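You operate a simulated robot arm through the tools that you are given. There is no shell and no other tool. Be economical: measure what you need, move in short steps, check, and stop when the job is done.

You are at the controls of a simulated two-armed robot. One attempt, no reset.

## Task
On the small table at the end of the bays, fold the striped cloth in half and then in half again.
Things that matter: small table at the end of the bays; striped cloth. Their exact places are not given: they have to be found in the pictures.

Only the result counts: the job must be done as asked and must still hold three seconds after the hand-in. Knocking over, shifting, dropping, spilling or breaking anything else fails it. Flat cloth is picked up by pressing the open fingertips on it (5 to 10 N) and closing them slowly along it; thin cloth reads only 2 to 8 mm in the jaws.

## Robot
Two 7-joint arms with two-finger grippers on one trunk, on a base that drives. Base frame: it is fixed to the floor where the robot stands at the start and does not move with it; the origin is under the middle of the robot, x ahead of it, y to its left, z up. Readings come in m, rad, newtons and seconds.
The left shoulder is at the start at [0.06, 0.123, 0.895], the right one opposite. With the tool pointing down near the work surface each hand reaches from about 0.34 to 0.8 m from the robot's upright axis, wherever it stands, measured 20 degrees to its own side. Places, roughly: small table at the end of the bays [0.6, 0.2, 0.8]. Payload 1.47 kg a hand.
The tool frame of a hand sits at the grasp point between the pads (the TCP): z along the fingers, y along the line on which they close. The tips reach 0.016 m beyond it. Largest opening 0.087 m; the body of the gripper starts 0.055 m behind the TCP.
Orientation is that of the tool frame in the base frame, as a unit quaternion [x, y, z, w]. With the fingers straight down and closing along the base's y, the tool's x points along the base's -x, its y along +y and its z along -z.

## Interface
- The arms move only by the tool servo_tool. It takes "left_plan", "right_plan" or both (then of equal length, played together; a hand with none holds still); each is a list of rows, each a list of 7 numbers: the shift along the tool's x, y, z in m, then the turn, a rotation vector about the tool's x, y, z in rad, then the closure, from 0 (fully open) to 1 (shut). In form: [[dx, dy, dz, wx, wy, wz, jaw], ...]. A call has 1 to 8 rows; each row is the pose to reach, as a shift and turn from the pose commanded when the call began, along the tool's axes at that moment. Rows are played at 5 a second. More than 0.05 m and 0.15 rad between two rows, or a gripper value outside its range, and nothing of the call is played. A pose out of reach is approached as far as the arm can. The call stops where the force on the tool passes 40 N (or 10 N more than at its start, if that is more) or the arm is blocked; 0.2 s more then pass. Each finger travels about 0.153 m/s and halts on what it meets, pressing with about 26 N; the grip force reading is that of the motor and also rises with nothing between the fingers. The clock runs only during rows and for 0.2 s after the last one: add rows that repeat a pose to give the fingers time. It gives the time, the measured TCP pose, the force on the tool (base axes), the opening and the grip force at its end, in the units of the frame above (readings bear some noise), with the torque about the TCP (base axes, N m) and any sound that the robot's microphone picked up.
- Cameras (640 x 400 px; columns grow to the right, rows downward): "scene" is now at [0.0756, 0.0122, 1.418]; the picture's right is [0.30, -0.95, 0.00], its down [-0.81, -0.26, -0.52] and it looks along [0.49, 0.16, -0.85] (base axes); focal length 264 px, centre (320, 200). "left" rides on the left gripper at [0.073, -0.012, -0.09] in its tool frame; the picture's right is [0.16, 0.99, 0.00], its down [-0.72, 0.12, -0.68] and it looks along [-0.67, 0.11, 0.73] (tool axes); focal length 247 px, centre (320, 200). "right" rides on the right gripper at [0.073, 0.012, -0.09] in its tool frame; the picture's right is [-0.16, 0.99, 0.00], its down [-0.72, -0.12, -0.68] and it looks along [-0.67, -0.11, 0.73] (tool axes); focal length 247 px, centre (320, 200).
- grab_frame(camera): a new picture of that camera. It takes no simulated time.
- slide_trunk(by): slides the trunk up (or, below 0, down) by that many m; the arms and the scene camera ride with it, the base frame stays. It gives what a move gives, with no picture.
- base_move(legs): drives the robot by 1 to 6 legs, each [ahead, left, turn to the left] in m, m and rad, along the robot's own axes; the way and the turn of a leg run together, so that a leg with both is an arc; at most 1.5 m and 3.142 rad a leg. The arms and the cameras ride along, it lands a little off, and it stops where it bumps. It gives what a move gives.
- aim_head(pan, tilt): turns the head with the scene camera to pan (to the left, within 2.094 rad either way) and tilt (down, from -0.506 to 1.204), counted from straight ahead of the robot. It gives what a move gives.
- pixel_to_xyz(camera, pixels): for up to 12 pixels [column, row] of the newest picture of that camera ("zoom" is the newest enlarged one), the place [x, y, z] in the base frame of the surface seen there, good to about 0.002 m, but the place of the scene camera against the robot may be out by one fixed shift of up to 0.025 m in any direction. It takes no simulated time.
- inspect(camera, box): a new picture of the part [left, top, right, bottom] of that camera's present view, enlarged. It takes no simulated time.
- job_done(): hands the job in; it is judged then, once.

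Go step by step. Measure first, check grasps and placings, and put right what went wrong. The budget is 80 turns and 70 pictures, counting those below and the enlarged ones. Unless the task says otherwise, let go and move clear before handing in, and close with one line.

The tools are called after "Request:" by a JSON object that holds its "fn" and its "kwargs". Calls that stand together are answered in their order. servo_tool: Moves the arms, as the interface text tells. Its arguments: {"type":"object","properties":{"left_plan":{"type":"array"},"right_plan":{"type":"array"}},"required":[]} The other tools are called the same way: slide_trunk (by) slides the trunk up or down; base_move (legs) drives the base; aim_head (pan, tilt) turns the head that bears the scene camera; grab_frame (camera) takes a picture; pixel_to_xyz (camera, pixels) gives the place of the surface under pixels of a picture; inspect (camera, box) takes an enlarged picture of a part of a camera's view; job_done () hands the job in.

At the start:

```text
clock: 0.0
left_ee_pos: [0.3743, 0.3703, 0.9353]
left_tool_rot: [0.0, 1.0, 0.0, 0.0]
left_contact_force: [-0.4, 0.0, -0.1]
left_torque: [-0.01, -0.01, -0.01]
left_gripper_width: 0.087
left_finger_force: 0.0
right_ee_pos: [0.3892, -0.0599, 0.9069]
right_tool_rot: [0.0, 1.0, 0.0, 0.0]
right_contact_force: [0.0, 0.2, 0.6]
right_torque: [-0.04, 0.0, -0.01]
right_gripper_width: 0.0869
right_finger_force: 0.0
trunk travel left (down, up): [-0.05, 0.18]
robot x, y, heading: [-0.0031, -0.0007, -0.002]
head pan, tilt: [0.309, 1.025]
```

scene: 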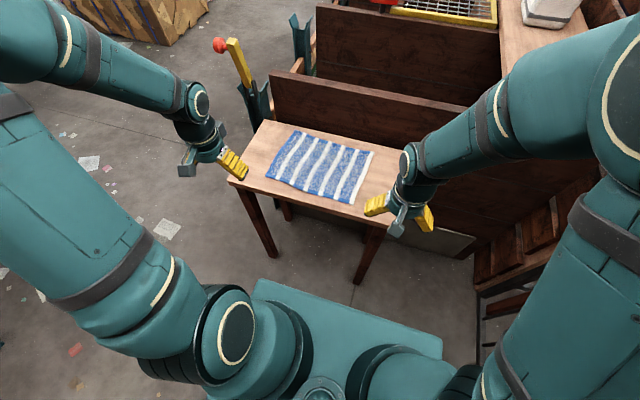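
right: 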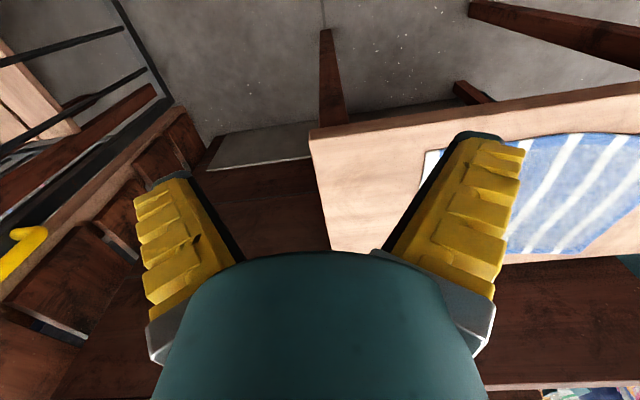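
left: 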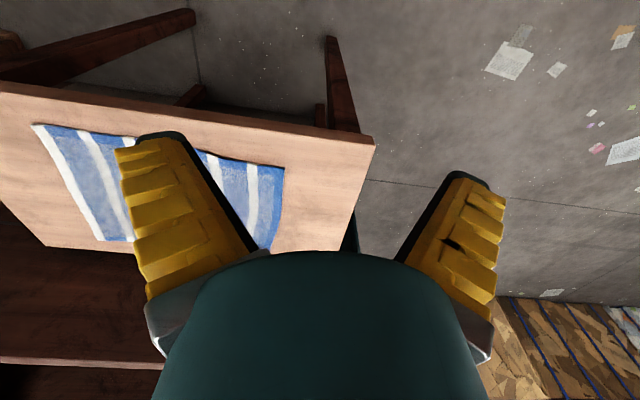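

The striped cloth lies flat on the small table, with corners near scene pixels (295,130), (373,152), (350,204) and (266,178). I'll enlarge that area and measure it.

Request:
{"fn": "inspect", "kwargs": {"camera": "scene", "box": [220, 100, 420, 225]}}

Request:
{"fn": "pixel_to_xyz", "kwargs": {"camera": "scene", "pixels": [[296, 132], [372, 153], [350, 202], [268, 178], [320, 165], [263, 122], [230, 180], [385, 170], [360, 215], [250, 170], [380, 222], [300, 195]]}}

```text
3.20 times, centred on (320, 162) of scene
```

zoom: 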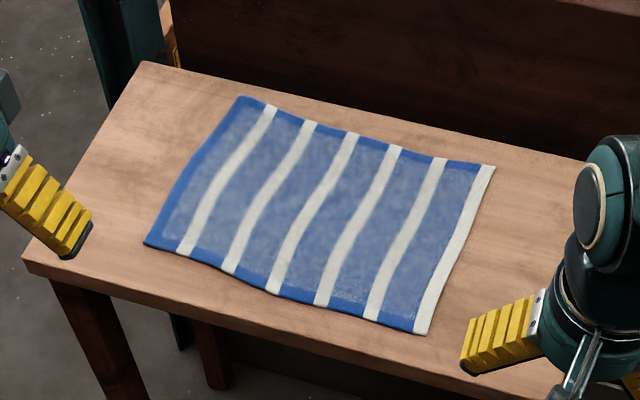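

```text
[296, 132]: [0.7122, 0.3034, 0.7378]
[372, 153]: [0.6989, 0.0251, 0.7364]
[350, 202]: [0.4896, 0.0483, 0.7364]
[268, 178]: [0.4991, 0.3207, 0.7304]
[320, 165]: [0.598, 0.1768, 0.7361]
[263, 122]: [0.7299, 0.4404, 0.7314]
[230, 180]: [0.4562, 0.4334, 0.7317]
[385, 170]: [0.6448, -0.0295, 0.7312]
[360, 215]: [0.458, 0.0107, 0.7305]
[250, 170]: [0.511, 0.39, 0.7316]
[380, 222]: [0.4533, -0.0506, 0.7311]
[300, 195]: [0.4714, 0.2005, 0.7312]
```

The cloth is about 0.28 m (y) by 0.21 m (x). I'll cross-check against the gripper cameras, since the scene camera may be offset.

Request:
{"fn": "pixel_to_xyz", "kwargs": {"camera": "left", "pixels": [[281, 170], [42, 128], [270, 242], [368, 148], [320, 180], [105, 238], [60, 200], [90, 160]]}}

Request:
{"fn": "pixel_to_xyz", "kwargs": {"camera": "right", "pixels": [[429, 153], [421, 182], [314, 135], [380, 200], [530, 245], [560, 200], [620, 140]]}}

Request:
{"fn": "pixel_to_xyz", "kwargs": {"camera": "zoom", "pixels": [[240, 100], [490, 168], [420, 330], [148, 242], [25, 256], [270, 288], [145, 65]]}}

```text
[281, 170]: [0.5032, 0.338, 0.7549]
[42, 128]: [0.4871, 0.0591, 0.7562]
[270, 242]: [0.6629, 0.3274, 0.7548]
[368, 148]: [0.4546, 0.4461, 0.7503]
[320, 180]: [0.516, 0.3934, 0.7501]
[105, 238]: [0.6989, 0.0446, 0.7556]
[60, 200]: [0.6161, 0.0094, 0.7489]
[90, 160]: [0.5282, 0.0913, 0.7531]
```

```text
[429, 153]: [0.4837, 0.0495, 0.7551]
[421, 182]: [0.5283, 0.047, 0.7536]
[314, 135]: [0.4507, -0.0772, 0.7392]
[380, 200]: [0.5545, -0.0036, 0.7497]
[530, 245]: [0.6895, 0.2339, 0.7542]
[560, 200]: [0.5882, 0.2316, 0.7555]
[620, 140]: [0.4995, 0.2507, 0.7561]
```

```text
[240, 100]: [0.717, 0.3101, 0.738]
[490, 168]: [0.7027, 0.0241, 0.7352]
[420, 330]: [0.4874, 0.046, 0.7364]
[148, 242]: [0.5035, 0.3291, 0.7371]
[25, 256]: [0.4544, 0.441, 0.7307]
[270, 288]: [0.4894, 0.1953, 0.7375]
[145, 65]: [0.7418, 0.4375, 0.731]
```

The gripper cameras agree with each other: table z≈0.750, cloth top ≈0.755, and the scene camera reads about 0.019 too low in z. True corners are NL (0.503,0.337), NR (0.487,0.053), FL (0.717,0.316) and FR (0.703,0.031). I'll bring both hands above the near corners, turning the jaws to close along x.

Request:
{"fn": "servo_tool", "kwargs": {"left_plan": [[-0.0185, -0.0075, 0.0106, 0, 0, 0.146, 0.1], [-0.037, -0.015, 0.0212, 0, 0, 0.292, 0.2], [-0.0555, -0.0225, 0.0318, 0, 0, 0.438, 0.3], [-0.074, -0.03, 0.0425, 0, 0, 0.584, 0.45], [-0.0925, -0.0375, 0.053, 0, 0, 0.73, 0.45], [-0.111, -0.045, 0.0637, 0, 0, 0.876, 0.45], [-0.1295, -0.0525, 0.0743, 0, 0, 1.022, 0.45], [-0.148, -0.06, 0.085, 0, 0, 1.168, 0.45]], "right_plan": [[-0.0149, 0.0171, 0.0071, 0, 0, -0.146, 0.1], [-0.0297, 0.0342, 0.0142, 0, 0, -0.292, 0.2], [-0.0446, 0.0513, 0.0213, 0, 0, -0.438, 0.3], [-0.0595, 0.0685, 0.0285, 0, 0, -0.584, 0.45], [-0.0744, 0.0856, 0.0356, 0, 0, -0.73, 0.45], [-0.0893, 0.1027, 0.0427, 0, 0, -0.876, 0.45], [-0.1041, 0.1199, 0.05, 0, 0, -1.022, 0.45], [-0.119, 0.137, 0.057, 0, 0, -1.168, 0.45]]}}

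Request:
{"fn": "servo_tool", "kwargs": {"left_plan": [[0, 0, 0, 0, 0, 0.135, 0.45], [0, 0, 0, 0, 0, 0.27, 0.45], [0, 0, 0, 0, 0, 0.403, 0.45], [0, 0, 0, 0, 0, 0.403, 0.45]], "right_plan": [[0, 0, 0, 0, 0, -0.135, 0.45], [0, 0, 0, 0, 0, -0.27, 0.45], [0, 0, 0, 0, 0, -0.403, 0.45], [0, 0, 0, 0, 0, -0.403, 0.45]]}}

Request:
{"fn": "grab_frame", "kwargs": {"camera": "scene"}}

Request:
{"fn": "grab_frame", "kwargs": {"camera": "left"}}

Request:
{"fn": "grab_frame", "kwargs": {"camera": "right"}}

```text
clock: 1.8
left_ee_pos: [0.5236, 0.3116, 0.8508]
left_tool_rot: [0.553, 0.833, -0.001, 0.0]
left_contact_force: [-0.4, 0.4, -0.1]
left_torque: [-0.02, 0.0, -0.02]
left_gripper_width: 0.0533
left_finger_force: 3.9
right_ee_pos: [0.5051, 0.0762, 0.8494]
right_tool_rot: [-0.552, 0.834, 0.001, -0.001]
right_contact_force: [-0.1, -0.3, 0.1]
right_torque: [-0.01, 0.02, 0.02]
right_gripper_width: 0.0533
right_finger_force: 4.3
trunk travel left (down, up): [-0.05, 0.18]
robot x, y, heading: [-0.0013, -0.0033, 0.004]
head pan, tilt: [0.309, 1.025]
```

```text
clock: 2.8
left_ee_pos: [0.5231, 0.3094, 0.8517]
left_tool_rot: [0.708, 0.706, 0.0, 0.0]
left_contact_force: [-0.6, 0.4, 0.1]
left_torque: [0.03, 0.01, 0.03]
left_gripper_width: 0.0532
left_finger_force: 4.3
right_ee_pos: [0.5071, 0.0764, 0.8487]
right_tool_rot: [0.708, -0.707, 0.0, 0.0]
right_contact_force: [-0.1, 0.3, 0.1]
right_torque: [-0.01, 0.0, -0.01]
right_gripper_width: 0.0533
right_finger_force: 3.8
trunk travel left (down, up): [-0.05, 0.18]
robot x, y, heading: [-0.0031, 0.0011, 0.002]
head pan, tilt: [0.309, 1.025]
```

```text
65 pictures are left
```

scene: 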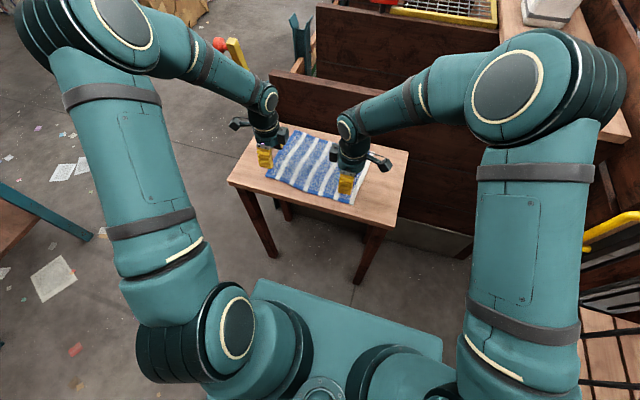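

```text
64 pictures are left
```

left: 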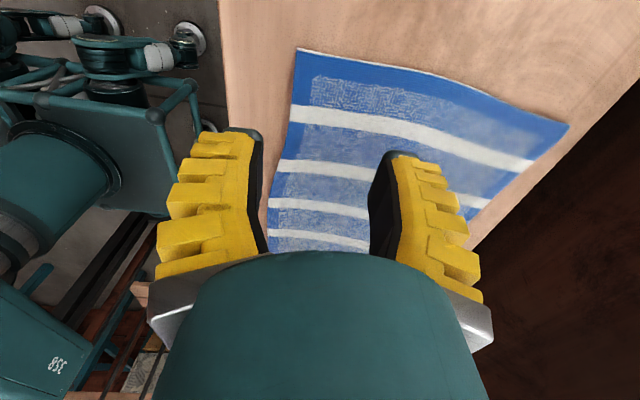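

```text
63 pictures are left
```

right: 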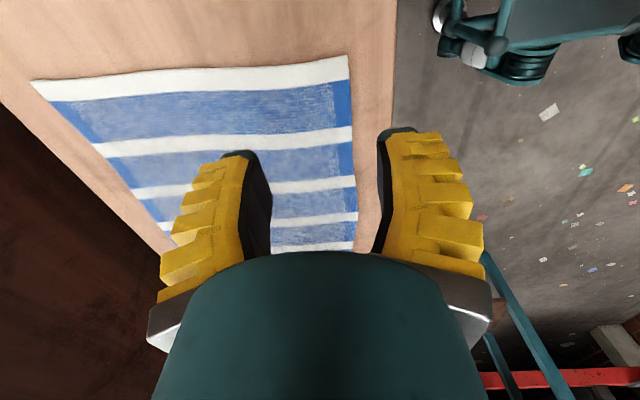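

The readings match the commands, but the outer fingers would land off the near edge (0.503 left, 0.488 right). I'll shift both inward, narrow the jaws and go down to just above the cloth.

Request:
{"fn": "servo_tool", "kwargs": {"left_plan": [[0, 0.007, 0.02, 0, 0, 0, 0.6], [0, 0.007, 0.045, 0, 0, 0, 0.6], [0, 0.007, 0.065, 0, 0, 0, 0.6], [0, 0.007, 0.075, 0, 0, 0, 0.6], [0, 0.007, 0.075, 0, 0, 0, 0.6]], "right_plan": [[0, -0.009, 0.02, 0, 0, 0, 0.6], [0, -0.009, 0.045, 0, 0, 0, 0.6], [0, -0.009, 0.063, 0, 0, 0, 0.6], [0, -0.009, 0.073, 0, 0, 0, 0.6], [0, -0.009, 0.073, 0, 0, 0, 0.6]]}}

Request:
{"fn": "grab_frame", "kwargs": {"camera": "left"}}

Request:
{"fn": "grab_frame", "kwargs": {"camera": "right"}}

```text
clock: 4.0
left_ee_pos: [0.5317, 0.3098, 0.7755]
left_tool_rot: [0.707, 0.707, 0.0, -0.001]
left_contact_force: [0.7, 0.6, -0.5]
left_torque: [0.03, 0.01, 0.01]
left_gripper_width: 0.0407
left_finger_force: 4.6
right_ee_pos: [0.5153, 0.0759, 0.7761]
right_tool_rot: [0.707, -0.707, 0.0, 0.0]
right_contact_force: [1.1, -0.3, -0.6]
right_torque: [0.02, 0.0, 0.01]
right_gripper_width: 0.0409
right_finger_force: 4.4
trunk travel left (down, up): [-0.05, 0.18]
robot x, y, heading: [0.0016, 0.0012, 0.0]
head pan, tilt: [0.309, 1.025]
```

```text
62 pictures are left
```

left: 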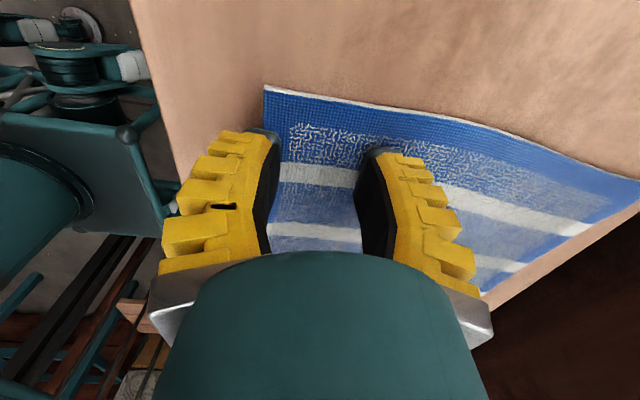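

```text
61 pictures are left
```

right: 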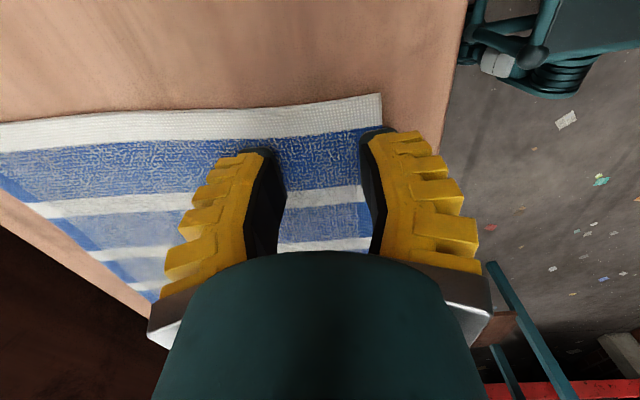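

Both hands hover about 4 mm above the cloth, with the outer fingers right on the near edge. I'll nudge 5 mm further in and press gently.

Request:
{"fn": "servo_tool", "kwargs": {"left_plan": [[0, 0.005, 0, 0, 0, 0, 0.6], [0, 0.005, 0.003, 0, 0, 0, 0.6], [0, 0.005, 0.006, 0, 0, 0, 0.6], [0, 0.005, 0.006, 0, 0, 0, 0.6]], "right_plan": [[0, -0.005, 0, 0, 0, 0, 0.6], [0, -0.005, 0.003, 0, 0, 0, 0.6], [0, -0.005, 0.006, 0, 0, 0, 0.6], [0, -0.005, 0.006, 0, 0, 0, 0.6]]}}

```text
clock: 5.0
left_ee_pos: [0.5363, 0.3115, 0.77]
left_tool_rot: [0.708, 0.706, -0.001, 0.0]
left_contact_force: [0.7, 0.4, 1.2]
left_torque: [0.0, -0.01, 0.01]
left_gripper_width: 0.0373
left_finger_force: 4.6
right_ee_pos: [0.5224, 0.076, 0.7709]
right_tool_rot: [0.707, -0.707, 0.001, 0.0]
right_contact_force: [0.3, 0.5, -0.3]
right_torque: [-0.03, 0.0, 0.02]
right_gripper_width: 0.0357
right_finger_force: 7.1
trunk travel left (down, up): [-0.05, 0.18]
robot x, y, heading: [-0.0046, -0.0022, -0.003]
head pan, tilt: [0.309, 1.025]
```

Contact is just starting (0–1 N), so I'll press in small steps.

Request:
{"fn": "servo_tool", "kwargs": {"left_plan": [[0, 0, 0.002, 0, 0, 0, 0.6], [0, 0, 0.003, 0, 0, 0, 0.6], [0, 0, 0.003, 0, 0, 0, 0.6]], "right_plan": [[0, 0, 0.002, 0, 0, 0, 0.6], [0, 0, 0.003, 0, 0, 0, 0.6], [0, 0, 0.003, 0, 0, 0, 0.6]]}}

```text
clock: 5.8
left_ee_pos: [0.5352, 0.3104, 0.7678]
left_tool_rot: [0.707, 0.707, 0.0, 0.0]
left_contact_force: [1.3, 0.7, 6.5]
left_torque: [-0.02, 0.01, 0.03]
left_gripper_width: 0.0385
left_finger_force: 3.3
right_ee_pos: [0.5203, 0.0767, 0.7693]
right_tool_rot: [-0.707, 0.708, 0.0, 0.001]
right_contact_force: [-0.3, 0.1, 10.4]
right_torque: [0.0, 0.03, 0.0]
right_gripper_width: 0.0371
right_finger_force: 8.6
trunk travel left (down, up): [-0.05, 0.18]
robot x, y, heading: [0.0, 0.0001, -0.002]
head pan, tilt: [0.309, 1.025]
```

Press forces are 6.5 N and 10 N, which is in range. Now I'll close slowly.

Request:
{"fn": "servo_tool", "kwargs": {"left_plan": [[0, 0, 0, 0, 0, 0, 0.66], [0, 0, 0, 0, 0, 0, 0.72], [0, 0, 0, 0, 0, 0, 0.78], [0, 0, 0, 0, 0, 0, 0.84], [0, 0, 0, 0, 0, 0, 0.9], [0, 0, 0, 0, 0, 0, 0.95], [0, 0, 0, 0, 0, 0, 1], [0, 0, 0, 0, 0, 0, 1]], "right_plan": [[0, 0, 0, 0, 0, 0, 0.66], [0, 0, 0, 0, 0, 0, 0.72], [0, 0, 0, 0, 0, 0, 0.78], [0, 0, 0, 0, 0, 0, 0.84], [0, 0, 0, 0, 0, 0, 0.9], [0, 0, 0, 0, 0, 0, 0.95], [0, 0, 0, 0, 0, 0, 1], [0, 0, 0, 0, 0, 0, 1]]}}

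Request:
{"fn": "grab_frame", "kwargs": {"camera": "left"}}

Request:
{"fn": "grab_frame", "kwargs": {"camera": "right"}}

```text
clock: 7.6
left_ee_pos: [0.5351, 0.311, 0.7661]
left_tool_rot: [0.707, 0.707, 0.001, 0.0]
left_contact_force: [0.8, 0.3, 7.7]
left_torque: [0.01, -0.01, 0.01]
left_gripper_width: 0.0002
left_finger_force: 25.5
right_ee_pos: [0.5201, 0.0757, 0.7683]
right_tool_rot: [0.707, -0.707, 0.0, -0.001]
right_contact_force: [0.3, -0.1, 6.4]
right_torque: [-0.02, 0.01, 0.02]
right_gripper_width: 0.0001
right_finger_force: 25.9
trunk travel left (down, up): [-0.05, 0.18]
robot x, y, heading: [0.0012, -0.0012, -0.001]
head pan, tilt: [0.309, 1.025]
```

```text
60 pictures are left
```

left: 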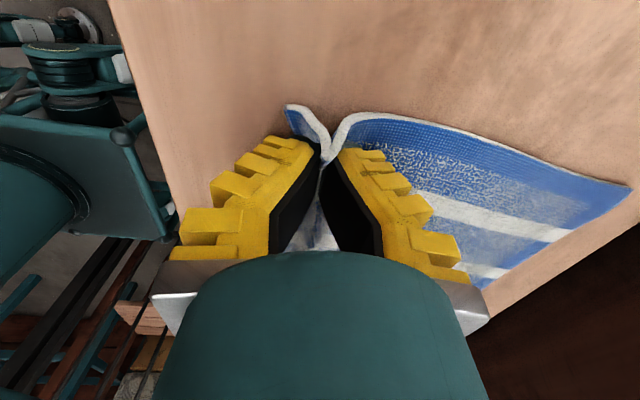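

```text
59 pictures are left
```

right: 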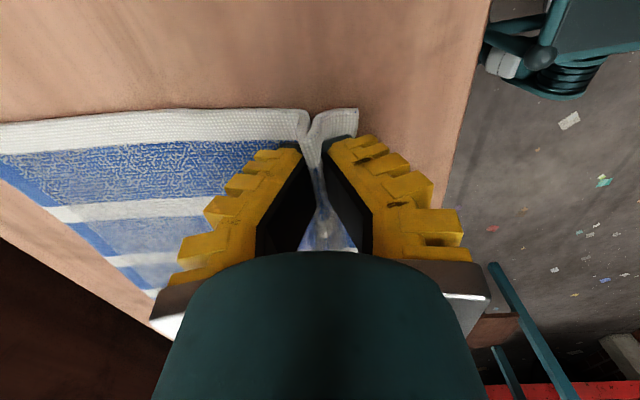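

A ruck rises between the fingers in both views, but the openings read about 0, so the hold is doubtful. I'll lift slightly to test it.

Request:
{"fn": "servo_tool", "kwargs": {"left_plan": [[0, 0, -0.01, 0, 0, 0, 1], [0, 0, -0.02, 0, 0, 0, 1], [0, 0, -0.035, 0, 0, 0, 1], [0, 0, -0.035, 0, 0, 0, 1]], "right_plan": [[0, 0, -0.01, 0, 0, 0, 1], [0, 0, -0.02, 0, 0, 0, 1], [0, 0, -0.035, 0, 0, 0, 1], [0, 0, -0.035, 0, 0, 0, 1]]}}

Request:
{"fn": "grab_frame", "kwargs": {"camera": "left"}}

Request:
{"fn": "grab_frame", "kwargs": {"camera": "right"}}

```text
clock: 8.6
left_ee_pos: [0.5334, 0.3093, 0.8009]
left_tool_rot: [0.707, 0.708, 0.0, 0.0]
left_contact_force: [0.5, 0.6, -0.5]
left_torque: [-0.03, -0.02, 0.02]
left_gripper_width: 0.0003
left_finger_force: 26.0
right_ee_pos: [0.5199, 0.077, 0.8036]
right_tool_rot: [-0.707, 0.707, 0.0, 0.0]
right_contact_force: [0.7, 1.3, 0.3]
right_torque: [0.01, 0.01, -0.01]
right_gripper_width: 0.0001
right_finger_force: 25.7
trunk travel left (down, up): [-0.05, 0.18]
robot x, y, heading: [-0.0002, 0.0007, -0.002]
head pan, tilt: [0.309, 1.025]
```

```text
58 pictures are left
```

left: 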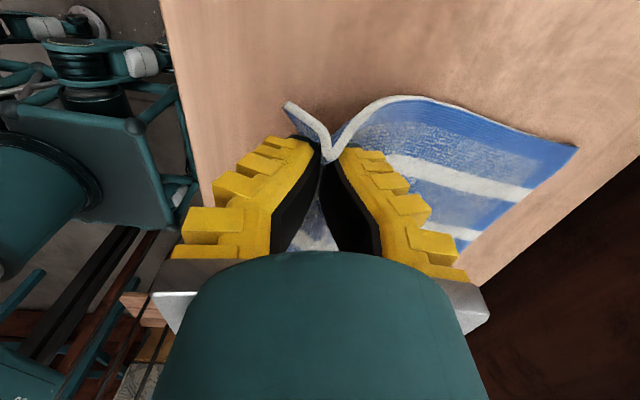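

```text
57 pictures are left
```

right: 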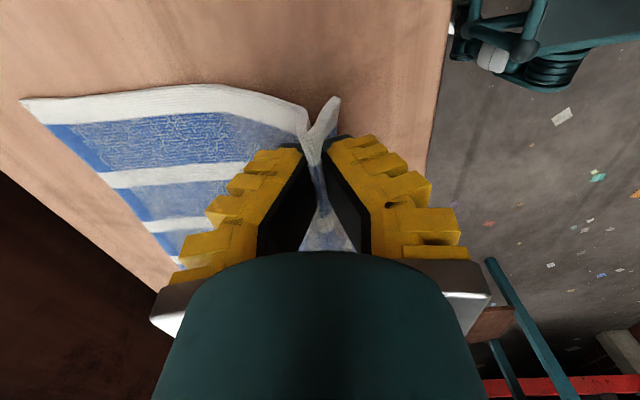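

Both corners are held and lift with the hands. Before sweeping forward I'll measure the panel behind the table and the far edge of the cloth for clearance.

Request:
{"fn": "grab_frame", "kwargs": {"camera": "scene"}}

Request:
{"fn": "pixel_to_xyz", "kwargs": {"camera": "scene", "pixels": [[280, 80], [300, 105], [300, 118], [310, 127], [440, 108], [440, 150], [390, 140], [295, 132], [372, 153], [340, 145]]}}

```text
56 pictures are left
```

scene: 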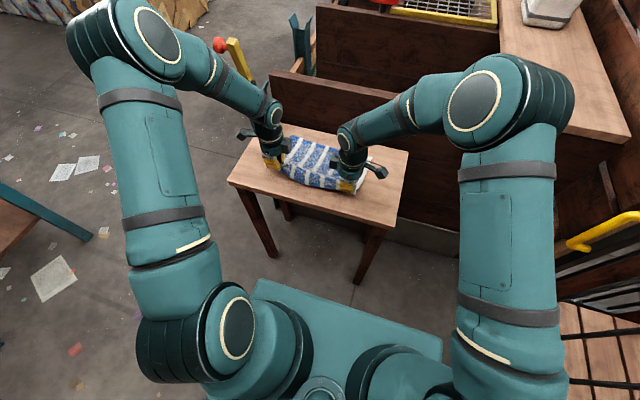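

```text
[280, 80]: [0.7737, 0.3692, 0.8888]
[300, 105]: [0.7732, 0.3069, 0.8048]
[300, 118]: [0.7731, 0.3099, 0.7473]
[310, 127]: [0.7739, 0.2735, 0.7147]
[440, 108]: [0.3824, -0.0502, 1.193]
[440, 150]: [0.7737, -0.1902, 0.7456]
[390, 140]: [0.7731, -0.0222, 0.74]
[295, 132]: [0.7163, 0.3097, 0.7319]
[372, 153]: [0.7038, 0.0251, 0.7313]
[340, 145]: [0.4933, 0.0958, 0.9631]
```

The panel is at x≈0.773, so hands kept at x≤0.70 will clear it. The far edge hasn't moved. I'll sweep both hands in a low arc toward it.

Request:
{"fn": "servo_tool", "kwargs": {"left_plan": [[-0.002, 0.02, -0.02, 0, 0, 0, 1], [-0.004, 0.045, -0.03, 0, 0, 0, 1], [-0.007, 0.075, -0.032, 0, 0, 0, 1], [-0.01, 0.105, -0.025, 0, 0, 0, 1], [-0.012, 0.13, -0.012, 0, 0, 0, 1], [-0.015, 0.152, -0.002, 0, 0, 0, 1], [-0.015, 0.156, 0.008, 0, 0, 0, 1], [-0.015, 0.156, 0.008, 0, 0, 0, 1]], "right_plan": [[0.002, -0.02, -0.02, 0, 0, 0, 1], [0.004, -0.045, -0.03, 0, 0, 0, 1], [0.007, -0.075, -0.032, 0, 0, 0, 1], [0.01, -0.105, -0.025, 0, 0, 0, 1], [0.012, -0.13, -0.012, 0, 0, 0, 1], [0.015, -0.152, -0.002, 0, 0, 0, 1], [0.015, -0.156, 0.008, 0, 0, 0, 1], [0.015, -0.156, 0.008, 0, 0, 0, 1]]}}

Request:
{"fn": "inspect", "kwargs": {"camera": "scene", "box": [220, 100, 420, 225]}}

Request:
{"fn": "grab_frame", "kwargs": {"camera": "left"}}

Request:
{"fn": "grab_frame", "kwargs": {"camera": "right"}}

```text
clock: 10.4
left_ee_pos: [0.6891, 0.2965, 0.7953]
left_tool_rot: [0.707, 0.707, 0.0, 0.0]
left_contact_force: [0.3, -0.3, 0.9]
left_torque: [-0.01, 0.03, 0.01]
left_gripper_width: 0.0001
left_finger_force: 26.1
right_ee_pos: [0.6783, 0.0633, 0.7945]
right_tool_rot: [0.707, -0.707, 0.0, 0.0]
right_contact_force: [0.2, 1.0, -1.3]
right_torque: [0.02, -0.01, -0.02]
right_gripper_width: 0.0003
right_finger_force: 26.2
trunk travel left (down, up): [-0.05, 0.18]
robot x, y, heading: [-0.0009, 0.0013, 0.0]
head pan, tilt: [0.309, 1.025]
```

```text
3.20 times, centred on (320, 162) of scene
```

zoom: 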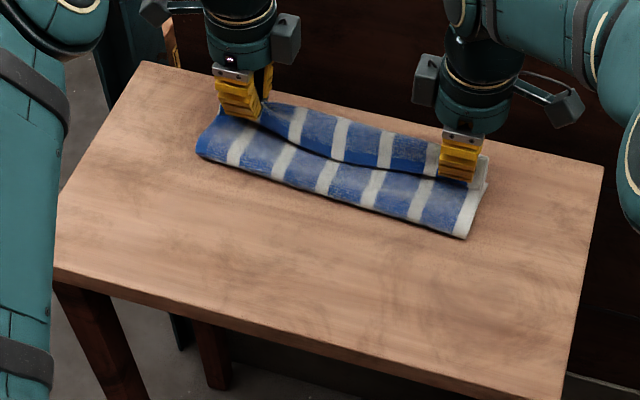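

```text
54 pictures are left
```

left: 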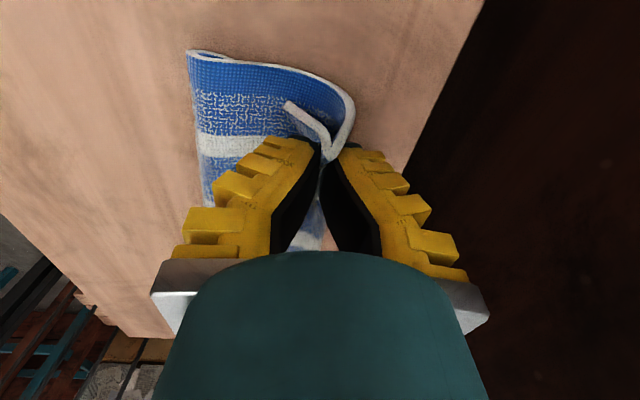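

```text
53 pictures are left
```

right: 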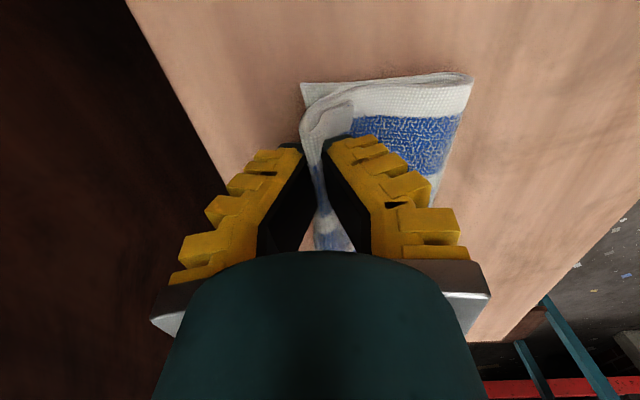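

The cloth is folded over, with the gripped edge curled back on top as a flap. I'll measure where the fold line lies before letting go.

Request:
{"fn": "pixel_to_xyz", "kwargs": {"camera": "zoom", "pixels": [[202, 153], [330, 200], [465, 235], [486, 165], [485, 190], [200, 140], [320, 115]]}}

Request:
{"fn": "pixel_to_xyz", "kwargs": {"camera": "left", "pixels": [[190, 55], [290, 105], [350, 100], [250, 66], [195, 120]]}}

Request:
{"fn": "pixel_to_xyz", "kwargs": {"camera": "right", "pixels": [[470, 80], [303, 90], [350, 105], [303, 130]]}}

```text
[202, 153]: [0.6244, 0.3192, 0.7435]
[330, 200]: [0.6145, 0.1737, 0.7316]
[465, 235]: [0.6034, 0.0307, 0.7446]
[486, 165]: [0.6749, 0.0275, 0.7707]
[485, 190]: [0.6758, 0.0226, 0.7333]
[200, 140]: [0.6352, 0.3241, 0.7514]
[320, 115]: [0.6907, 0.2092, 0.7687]
```

```text
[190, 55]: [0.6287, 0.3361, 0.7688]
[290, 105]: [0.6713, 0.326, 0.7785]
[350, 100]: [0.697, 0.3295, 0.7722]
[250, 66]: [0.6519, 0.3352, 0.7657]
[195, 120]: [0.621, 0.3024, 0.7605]
```

```text
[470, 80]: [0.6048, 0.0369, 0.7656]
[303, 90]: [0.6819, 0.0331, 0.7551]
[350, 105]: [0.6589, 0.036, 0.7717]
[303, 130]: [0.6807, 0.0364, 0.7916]
```

The fold line sits near x≈0.624 (left) and 0.604 (right), about 1 cm past the middle. I'll ease both hands back 15 mm, let go, and rise.

Request:
{"fn": "servo_tool", "kwargs": {"left_plan": [[0, -0.008, 0.003, 0, 0, 0, 1], [0, -0.015, 0.007, 0, 0, 0, 1], [0, -0.015, 0.009, 0, 0, 0, 0.9], [0, -0.015, 0.009, 0, 0, 0, 0.75], [0, -0.015, 0.009, 0, 0, 0, 0.5], [0, -0.015, -0.01, 0, 0, 0, 0.5], [0, -0.015, -0.05, 0, 0, 0, 0.5], [0, -0.015, -0.08, 0, 0, 0, 0.5]], "right_plan": [[0, 0.008, 0.003, 0, 0, 0, 1], [0, 0.015, 0.007, 0, 0, 0, 1], [0, 0.015, 0.009, 0, 0, 0, 0.9], [0, 0.015, 0.009, 0, 0, 0, 0.75], [0, 0.015, 0.009, 0, 0, 0, 0.5], [0, 0.015, -0.01, 0, 0, 0, 0.5], [0, 0.015, -0.05, 0, 0, 0, 0.5], [0, 0.015, -0.08, 0, 0, 0, 0.5]]}}

Request:
{"fn": "inspect", "kwargs": {"camera": "scene", "box": [220, 100, 420, 225]}}

Request:
{"fn": "grab_frame", "kwargs": {"camera": "left"}}

Request:
{"fn": "grab_frame", "kwargs": {"camera": "right"}}

```text
clock: 12.2
left_ee_pos: [0.6753, 0.2928, 0.875]
left_tool_rot: [0.707, 0.707, 0.001, -0.001]
left_contact_force: [-0.5, -0.1, 0.8]
left_torque: [0.02, -0.02, -0.01]
left_gripper_width: 0.0491
left_finger_force: 3.9
right_ee_pos: [0.6619, 0.0603, 0.8743]
right_tool_rot: [0.707, -0.707, 0.0, 0.001]
right_contact_force: [-0.3, 0.3, -0.1]
right_torque: [0.02, -0.05, 0.01]
right_gripper_width: 0.0493
right_finger_force: 4.0
trunk travel left (down, up): [-0.05, 0.18]
robot x, y, heading: [-0.0001, 0.0005, 0.003]
head pan, tilt: [0.309, 1.025]
```

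```text
3.20 times, centred on (320, 162) of scene
```

zoom: 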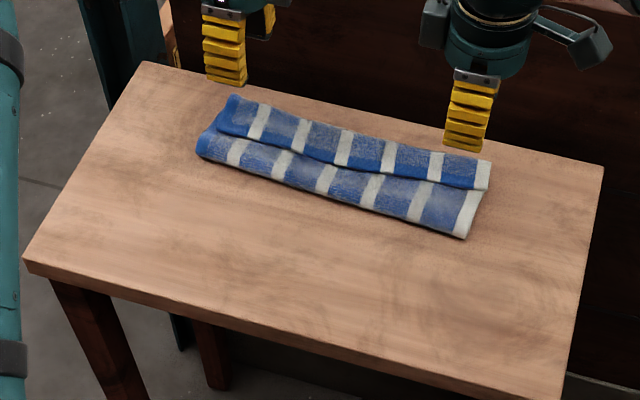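

```text
51 pictures are left
```

left: 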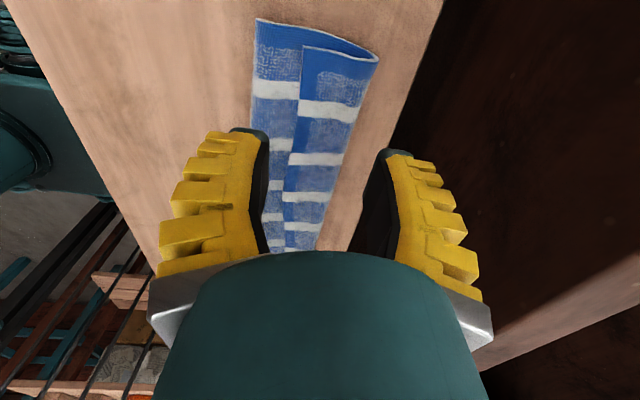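

```text
50 pictures are left
```

right: 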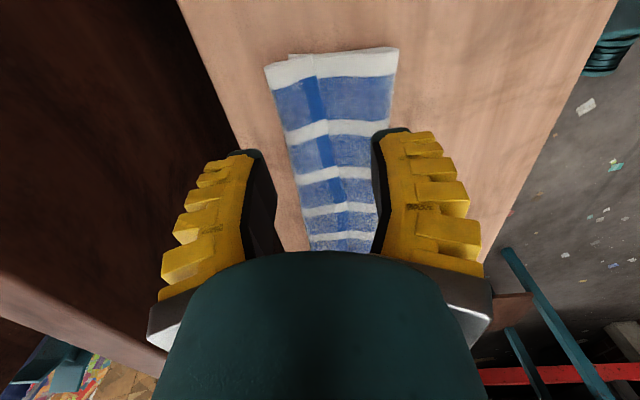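

The edge came down as a flap folded back on top, about 4–5 cm wide, so it has to be flipped forward. I'll look closely at it.

Request:
{"fn": "inspect", "kwargs": {"camera": "left", "box": [220, 0, 420, 125]}}

Request:
{"fn": "pixel_to_xyz", "kwargs": {"camera": "zoom", "pixels": [[120, 65], [262, 152], [260, 200], [250, 300], [495, 180], [480, 200], [400, 170], [300, 160], [200, 180], [105, 200]]}}

Request:
{"fn": "pixel_to_xyz", "kwargs": {"camera": "right", "pixels": [[398, 50], [393, 75], [318, 85], [310, 85], [315, 57], [292, 60], [266, 70], [275, 90], [290, 75], [325, 130]]}}

```text
3.20 times, centred on (320, 62) of left
```

zoom: 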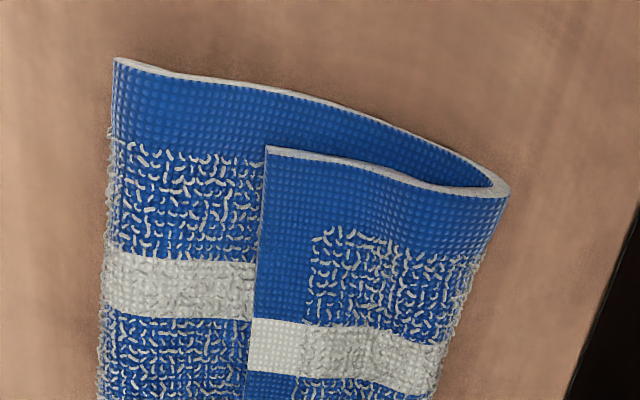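

```text
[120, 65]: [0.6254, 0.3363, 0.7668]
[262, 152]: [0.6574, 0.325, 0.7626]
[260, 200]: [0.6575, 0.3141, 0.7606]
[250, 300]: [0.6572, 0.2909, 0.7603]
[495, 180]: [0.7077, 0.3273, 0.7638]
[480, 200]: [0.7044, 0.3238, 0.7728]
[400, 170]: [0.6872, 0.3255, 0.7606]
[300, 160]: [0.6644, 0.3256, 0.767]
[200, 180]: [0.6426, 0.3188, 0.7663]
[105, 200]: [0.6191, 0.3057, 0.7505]
```

```text
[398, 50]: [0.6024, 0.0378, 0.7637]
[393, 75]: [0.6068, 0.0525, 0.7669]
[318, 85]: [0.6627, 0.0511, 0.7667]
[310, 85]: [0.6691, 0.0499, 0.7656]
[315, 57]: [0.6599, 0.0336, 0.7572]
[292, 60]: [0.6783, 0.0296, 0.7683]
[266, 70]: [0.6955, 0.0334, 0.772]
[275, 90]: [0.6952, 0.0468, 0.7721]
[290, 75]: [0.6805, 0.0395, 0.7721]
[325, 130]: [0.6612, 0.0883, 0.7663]
```

The flap's free edge is at x≈0.656 (left) and 0.662 (right), its hinge is at x≈0.70, and its top is z≈0.765–0.772. I'll pinch it right at its edge with a small opening, then stand it up and drop it forward from the air.

Request:
{"fn": "servo_tool", "kwargs": {"left_plan": [[0, 0.001, 0.02, 0, 0, 0, 0.82], [0, 0.001, 0.05, 0, 0, 0, 0.82], [0, 0.001, 0.075, 0, 0, 0, 0.82], [0, 0.001, 0.086, 0, 0, 0, 0.82], [0, 0.001, 0.086, 0, 0, 0, 0.82]], "right_plan": [[0, -0.018, 0.02, 0, 0, 0, 0.82], [0, -0.018, 0.05, 0, 0, 0, 0.82], [0, -0.018, 0.075, 0, 0, 0, 0.82], [0, -0.018, 0.086, 0, 0, 0, 0.82], [0, -0.018, 0.086, 0, 0, 0, 0.82]]}}

Request:
{"fn": "grab_frame", "kwargs": {"camera": "left"}}

Request:
{"fn": "grab_frame", "kwargs": {"camera": "right"}}

```text
clock: 13.4
left_ee_pos: [0.6758, 0.2956, 0.7871]
left_tool_rot: [0.707, 0.707, 0.001, 0.0]
left_contact_force: [0.0, 0.8, -0.8]
left_torque: [0.02, 0.0, 0.01]
left_gripper_width: 0.0223
left_finger_force: 4.9
right_ee_pos: [0.6803, 0.0613, 0.788]
right_tool_rot: [-0.707, 0.707, 0.001, 0.0]
right_contact_force: [-0.2, 1.0, 0.8]
right_torque: [-0.01, 0.03, 0.01]
right_gripper_width: 0.0223
right_finger_force: 4.5
trunk travel left (down, up): [-0.05, 0.18]
robot x, y, heading: [-0.0028, -0.0037, -0.003]
head pan, tilt: [0.309, 1.025]
```

```text
48 pictures are left
```

left: 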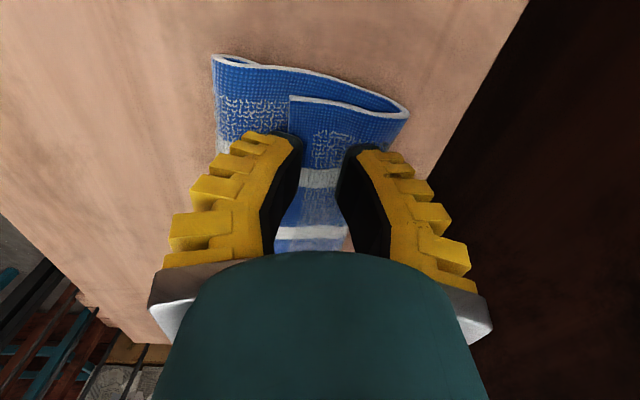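

```text
47 pictures are left
```

right: 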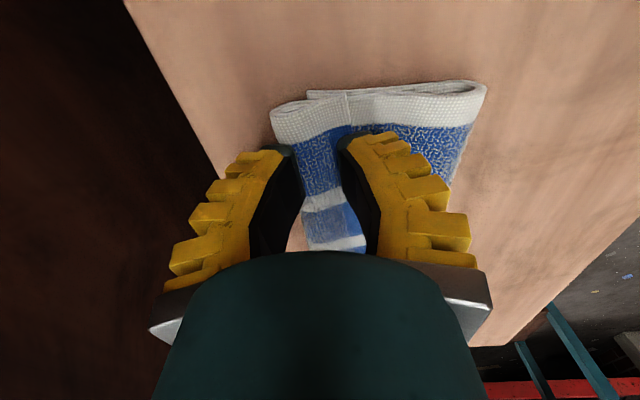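

Each outer fingertip straddles the flap edge. I'll press down in small steps.

Request:
{"fn": "servo_tool", "kwargs": {"left_plan": [[0, 0.002, 0.004, 0, 0, 0, 0.82], [0, 0.002, 0.007, 0, 0, 0, 0.82], [0, 0.002, 0.009, 0, 0, 0, 0.82], [0, 0.002, 0.009, 0, 0, 0, 0.82]], "right_plan": [[0, -0.001, 0.004, 0, 0, 0, 0.82], [0, -0.001, 0.007, 0, 0, 0, 0.82], [0, -0.001, 0.009, 0, 0, 0, 0.82], [0, -0.001, 0.009, 0, 0, 0, 0.82]]}}

```text
clock: 14.4
left_ee_pos: [0.6792, 0.2952, 0.7784]
left_tool_rot: [0.707, 0.707, 0.0, 0.0]
left_contact_force: [0.2, -0.1, 0.4]
left_torque: [0.04, 0.0, 0.03]
left_gripper_width: 0.0196
left_finger_force: 4.7
right_ee_pos: [0.6809, 0.0613, 0.7789]
right_tool_rot: [-0.707, 0.707, 0.0, 0.0]
right_contact_force: [0.2, 0.4, 1.3]
right_torque: [-0.01, -0.01, 0.0]
right_gripper_width: 0.0174
right_finger_force: 7.0
trunk travel left (down, up): [-0.05, 0.18]
robot x, y, heading: [-0.0025, -0.0006, -0.001]
head pan, tilt: [0.309, 1.025]
```

Request:
{"fn": "servo_tool", "kwargs": {"left_plan": [[0, 0, 0.003, 0, 0, 0, 0.82], [0, 0, 0.005, 0, 0, 0, 0.82], [0, 0, 0.005, 0, 0, 0, 0.82]], "right_plan": [[0, 0, 0.002, 0, 0, 0, 0.82], [0, 0, 0.004, 0, 0, 0, 0.82], [0, 0, 0.004, 0, 0, 0, 0.82]]}}

```text
clock: 15.2
left_ee_pos: [0.6788, 0.2949, 0.7744]
left_tool_rot: [0.707, 0.707, 0.0, -0.001]
left_contact_force: [-0.5, -0.4, 0.7]
left_torque: [-0.05, -0.01, 0.01]
left_gripper_width: 0.0197
left_finger_force: 4.9
right_ee_pos: [0.6822, 0.0626, 0.777]
right_tool_rot: [0.708, -0.707, -0.001, 0.0]
right_contact_force: [-1.2, -0.2, 0.4]
right_torque: [-0.01, 0.02, -0.01]
right_gripper_width: 0.0171
right_finger_force: 7.4
trunk travel left (down, up): [-0.05, 0.18]
robot x, y, heading: [0.0026, 0.0004, -0.002]
head pan, tilt: [0.309, 1.025]
```

The stack is soft, with forces still under 1.5 N at tip z≈0.759. Pressing deeper could catch the lower layers, so I'll close slowly here.

Request:
{"fn": "servo_tool", "kwargs": {"left_plan": [[0, 0, 0, 0, 0, 0, 0.86], [0, 0, 0, 0, 0, 0, 0.89], [0, 0, 0, 0, 0, 0, 0.92], [0, 0, 0, 0, 0, 0, 0.95], [0, 0, 0, 0, 0, 0, 0.98], [0, 0, 0, 0, 0, 0, 1], [0, 0, 0, 0, 0, 0, 1], [0, 0, -0.015, 0, 0, 0, 1]], "right_plan": [[0, 0, 0, 0, 0, 0, 0.86], [0, 0, 0, 0, 0, 0, 0.89], [0, 0, 0, 0, 0, 0, 0.92], [0, 0, 0, 0, 0, 0, 0.95], [0, 0, 0, 0, 0, 0, 0.98], [0, 0, 0, 0, 0, 0, 1], [0, 0, 0, 0, 0, 0, 1], [0, 0, -0.015, 0, 0, 0, 1]]}}

Request:
{"fn": "grab_frame", "kwargs": {"camera": "left"}}

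Request:
{"fn": "grab_frame", "kwargs": {"camera": "right"}}

```text
clock: 17.0
left_ee_pos: [0.677, 0.2964, 0.7885]
left_tool_rot: [0.707, 0.707, 0.0, 0.0]
left_contact_force: [0.1, -0.9, -0.8]
left_torque: [0.0, 0.01, -0.04]
left_gripper_width: 0.0
left_finger_force: 25.7
right_ee_pos: [0.6811, 0.0608, 0.7912]
right_tool_rot: [-0.707, 0.707, 0.001, 0.0]
right_contact_force: [-0.8, 0.0, -0.1]
right_torque: [-0.01, 0.02, 0.01]
right_gripper_width: 0.0
right_finger_force: 26.1
trunk travel left (down, up): [-0.05, 0.18]
robot x, y, heading: [-0.0001, 0.0007, 0.003]
head pan, tilt: [0.309, 1.025]
```

```text
46 pictures are left
```

left: 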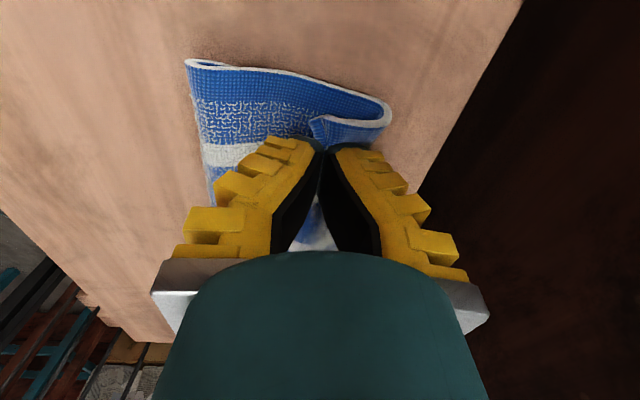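

```text
45 pictures are left
```

right: 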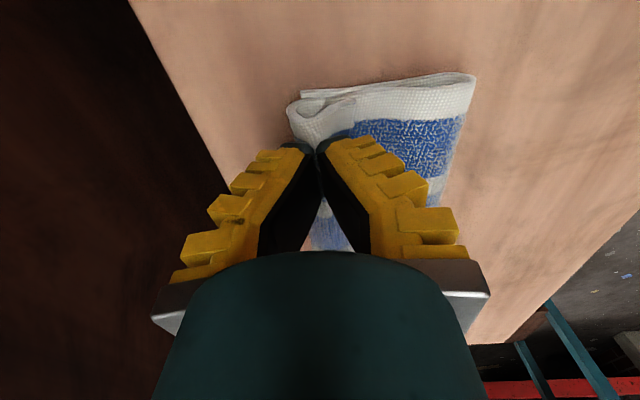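

It looks like only the flap is pinched. I'll lift and lean forward, then check.

Request:
{"fn": "servo_tool", "kwargs": {"left_plan": [[0, 0.003, -0.015, 0, 0, 0, 1], [0, 0.01, -0.03, 0, 0, 0, 1], [0, 0.02, -0.035, 0, 0, 0, 1], [0, 0.03, -0.035, 0, 0, 0, 1], [0, 0.03, -0.035, 0, 0, 0, 1]], "right_plan": [[0, -0.003, -0.015, 0, 0, 0, 1], [0, -0.01, -0.03, 0, 0, 0, 1], [0, -0.02, -0.035, 0, 0, 0, 1], [0, -0.03, -0.035, 0, 0, 0, 1], [0, -0.03, -0.035, 0, 0, 0, 1]]}}

Request:
{"fn": "grab_frame", "kwargs": {"camera": "left"}}

Request:
{"fn": "grab_frame", "kwargs": {"camera": "right"}}

Request:
{"fn": "inspect", "kwargs": {"camera": "scene", "box": [260, 100, 400, 188]}}

```text
clock: 18.2
left_ee_pos: [0.7072, 0.2961, 0.8251]
left_tool_rot: [0.707, 0.707, -0.001, -0.001]
left_contact_force: [-0.1, -0.4, 0.3]
left_torque: [-0.03, -0.01, -0.04]
left_gripper_width: 0.0
left_finger_force: 25.7
right_ee_pos: [0.7119, 0.0616, 0.8252]
right_tool_rot: [-0.707, 0.707, 0.0, 0.0]
right_contact_force: [0.1, 0.3, -0.1]
right_torque: [-0.01, 0.0, 0.04]
right_gripper_width: 0.0
right_finger_force: 26.4
trunk travel left (down, up): [-0.05, 0.18]
robot x, y, heading: [-0.0021, 0.0005, 0.003]
head pan, tilt: [0.309, 1.025]
```

```text
44 pictures are left
```

left: 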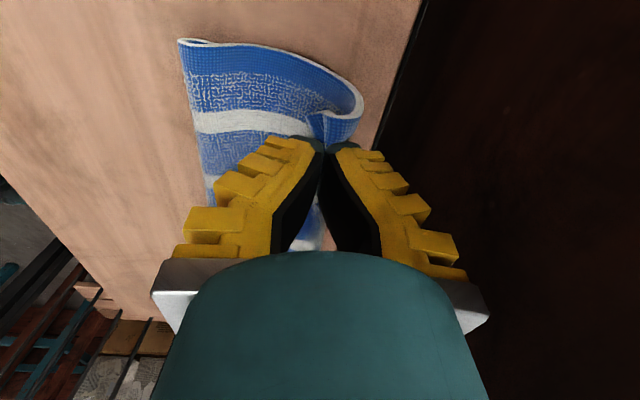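

```text
43 pictures are left
```

right: 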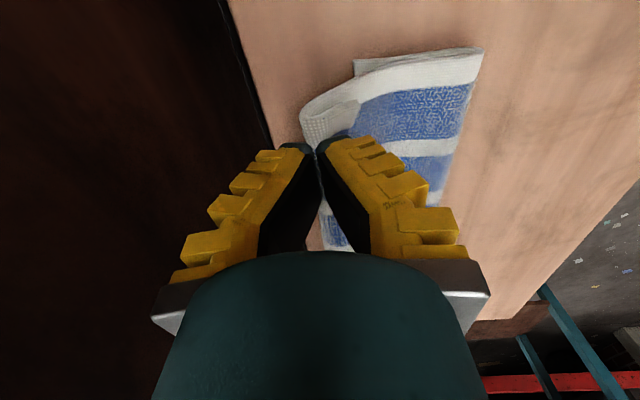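

```text
4.55 times, centred on (330, 144) of scene
```

zoom: 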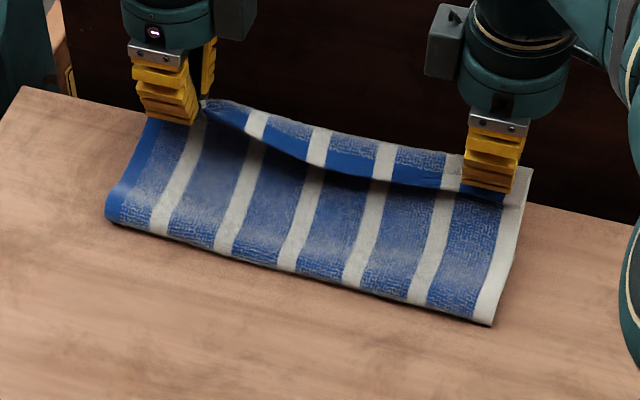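

Both hands hold the flap close to its edge, while the middle still curls. I'll bring the sheet up near vertical over the fold line and stretch it slightly sideways to straighten the edge.

Request:
{"fn": "servo_tool", "kwargs": {"left_plan": [[0, -0.02, -0.02, 0, 0, 0, 1], [0, -0.045, -0.033, 0, 0, 0, 1], [0, -0.07, -0.037, 0, 0, 0, 1], [0, -0.087, -0.037, 0, 0, 0, 1], [0.003, -0.087, -0.037, 0, 0, 0, 1], [0.006, -0.087, -0.037, 0, 0, 0, 1], [0.006, -0.087, -0.037, 0, 0, 0, 1]], "right_plan": [[0, 0.025, -0.02, 0, 0, 0, 1], [0, 0.055, -0.033, 0, 0, 0, 1], [0, 0.085, -0.037, 0, 0, 0, 1], [0, 0.107, -0.037, 0, 0, 0, 1], [0.003, 0.107, -0.037, 0, 0, 0, 1], [0.006, 0.107, -0.037, 0, 0, 0, 1], [0.006, 0.107, -0.037, 0, 0, 0, 1]]}}

Request:
{"fn": "inspect", "kwargs": {"camera": "scene", "box": [240, 100, 400, 200]}}

Request:
{"fn": "grab_frame", "kwargs": {"camera": "left"}}

Request:
{"fn": "grab_frame", "kwargs": {"camera": "right"}}

```text
clock: 19.8
left_ee_pos: [0.6208, 0.3003, 0.8595]
left_tool_rot: [0.707, 0.707, 0.001, 0.0]
left_contact_force: [-0.7, -3.7, 0.3]
left_torque: [-0.07, 0.02, 0.0]
left_gripper_width: 0.0
left_finger_force: 26.2
right_ee_pos: [0.6053, 0.0562, 0.8627]
right_tool_rot: [-0.707, 0.707, 0.0, 0.0]
right_contact_force: [0.0, 3.9, -0.3]
right_torque: [0.03, -0.04, -0.02]
right_gripper_width: 0.0
right_finger_force: 25.7
trunk travel left (down, up): [-0.05, 0.18]
robot x, y, heading: [0.0006, 0.0028, 0.004]
head pan, tilt: [0.309, 1.025]
```

```text
4.00 times, centred on (320, 150) of scene
```

zoom: 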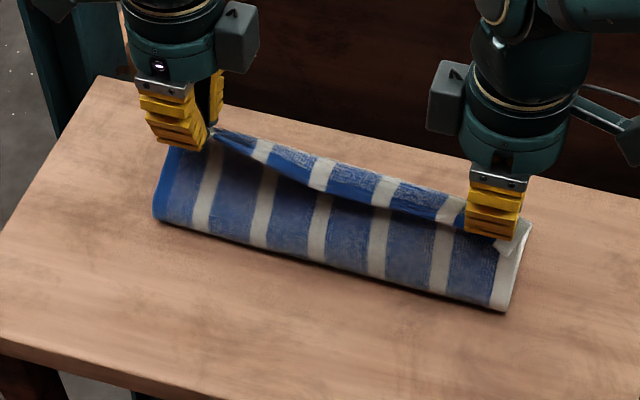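

```text
40 pictures are left
```

left: 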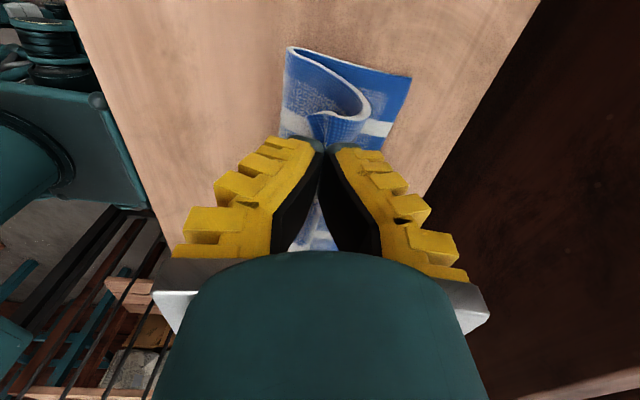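

```text
39 pictures are left
```

right: 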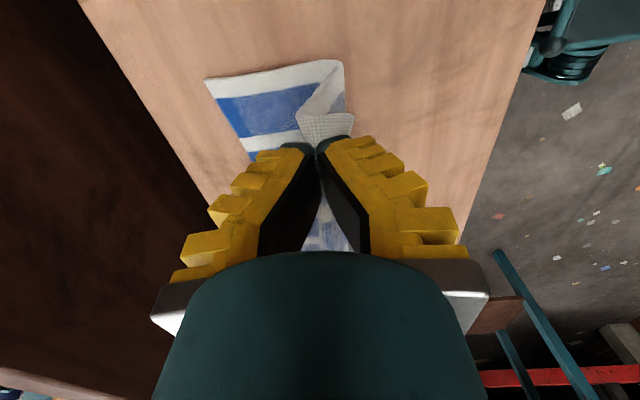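

The pinches sit about 2 cm in from the edge, so the same curl would come back. It's cleaner to lay the edge back flat and re-pinch right at the edge with a small opening.

Request:
{"fn": "servo_tool", "kwargs": {"left_plan": [[-0.004, -0.02, 0.003, 0, 0, 0, 1], [-0.004, -0.045, 0.015, 0, 0, 0, 1], [-0.004, -0.07, 0.04, 0, 0, 0, 1], [-0.004, -0.088, 0.065, 0, 0, 0, 1], [-0.004, -0.096, 0.085, 0, 0, 0, 1], [-0.004, -0.096, 0.085, 0, 0, 0, 1]], "right_plan": [[-0.004, 0.02, 0.003, 0, 0, 0, 1], [-0.004, 0.045, 0.015, 0, 0, 0, 1], [-0.004, 0.07, 0.04, 0, 0, 0, 1], [-0.004, 0.088, 0.065, 0, 0, 0, 1], [-0.004, 0.096, 0.085, 0, 0, 0, 1], [-0.004, 0.096, 0.085, 0, 0, 0, 1]]}}

Request:
{"fn": "inspect", "kwargs": {"camera": "scene", "box": [240, 110, 400, 210]}}

```text
clock: 21.2
left_ee_pos: [0.5263, 0.2959, 0.7741]
left_tool_rot: [0.707, 0.707, 0.001, -0.001]
left_contact_force: [-0.5, -1.0, 2.1]
left_torque: [-0.02, -0.03, -0.01]
left_gripper_width: 0.0
left_finger_force: 25.7
right_ee_pos: [0.5076, 0.0599, 0.7751]
right_tool_rot: [-0.707, 0.707, 0.0, 0.0]
right_contact_force: [0.0, 0.7, -0.3]
right_torque: [0.04, 0.01, 0.03]
right_gripper_width: 0.0
right_finger_force: 26.2
trunk travel left (down, up): [-0.05, 0.18]
robot x, y, heading: [-0.001, 0.001, 0.003]
head pan, tilt: [0.309, 1.025]
```

```text
4.00 times, centred on (320, 160) of scene
```

zoom: 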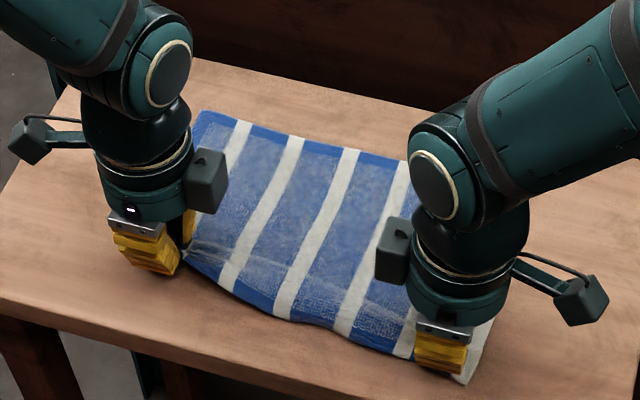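

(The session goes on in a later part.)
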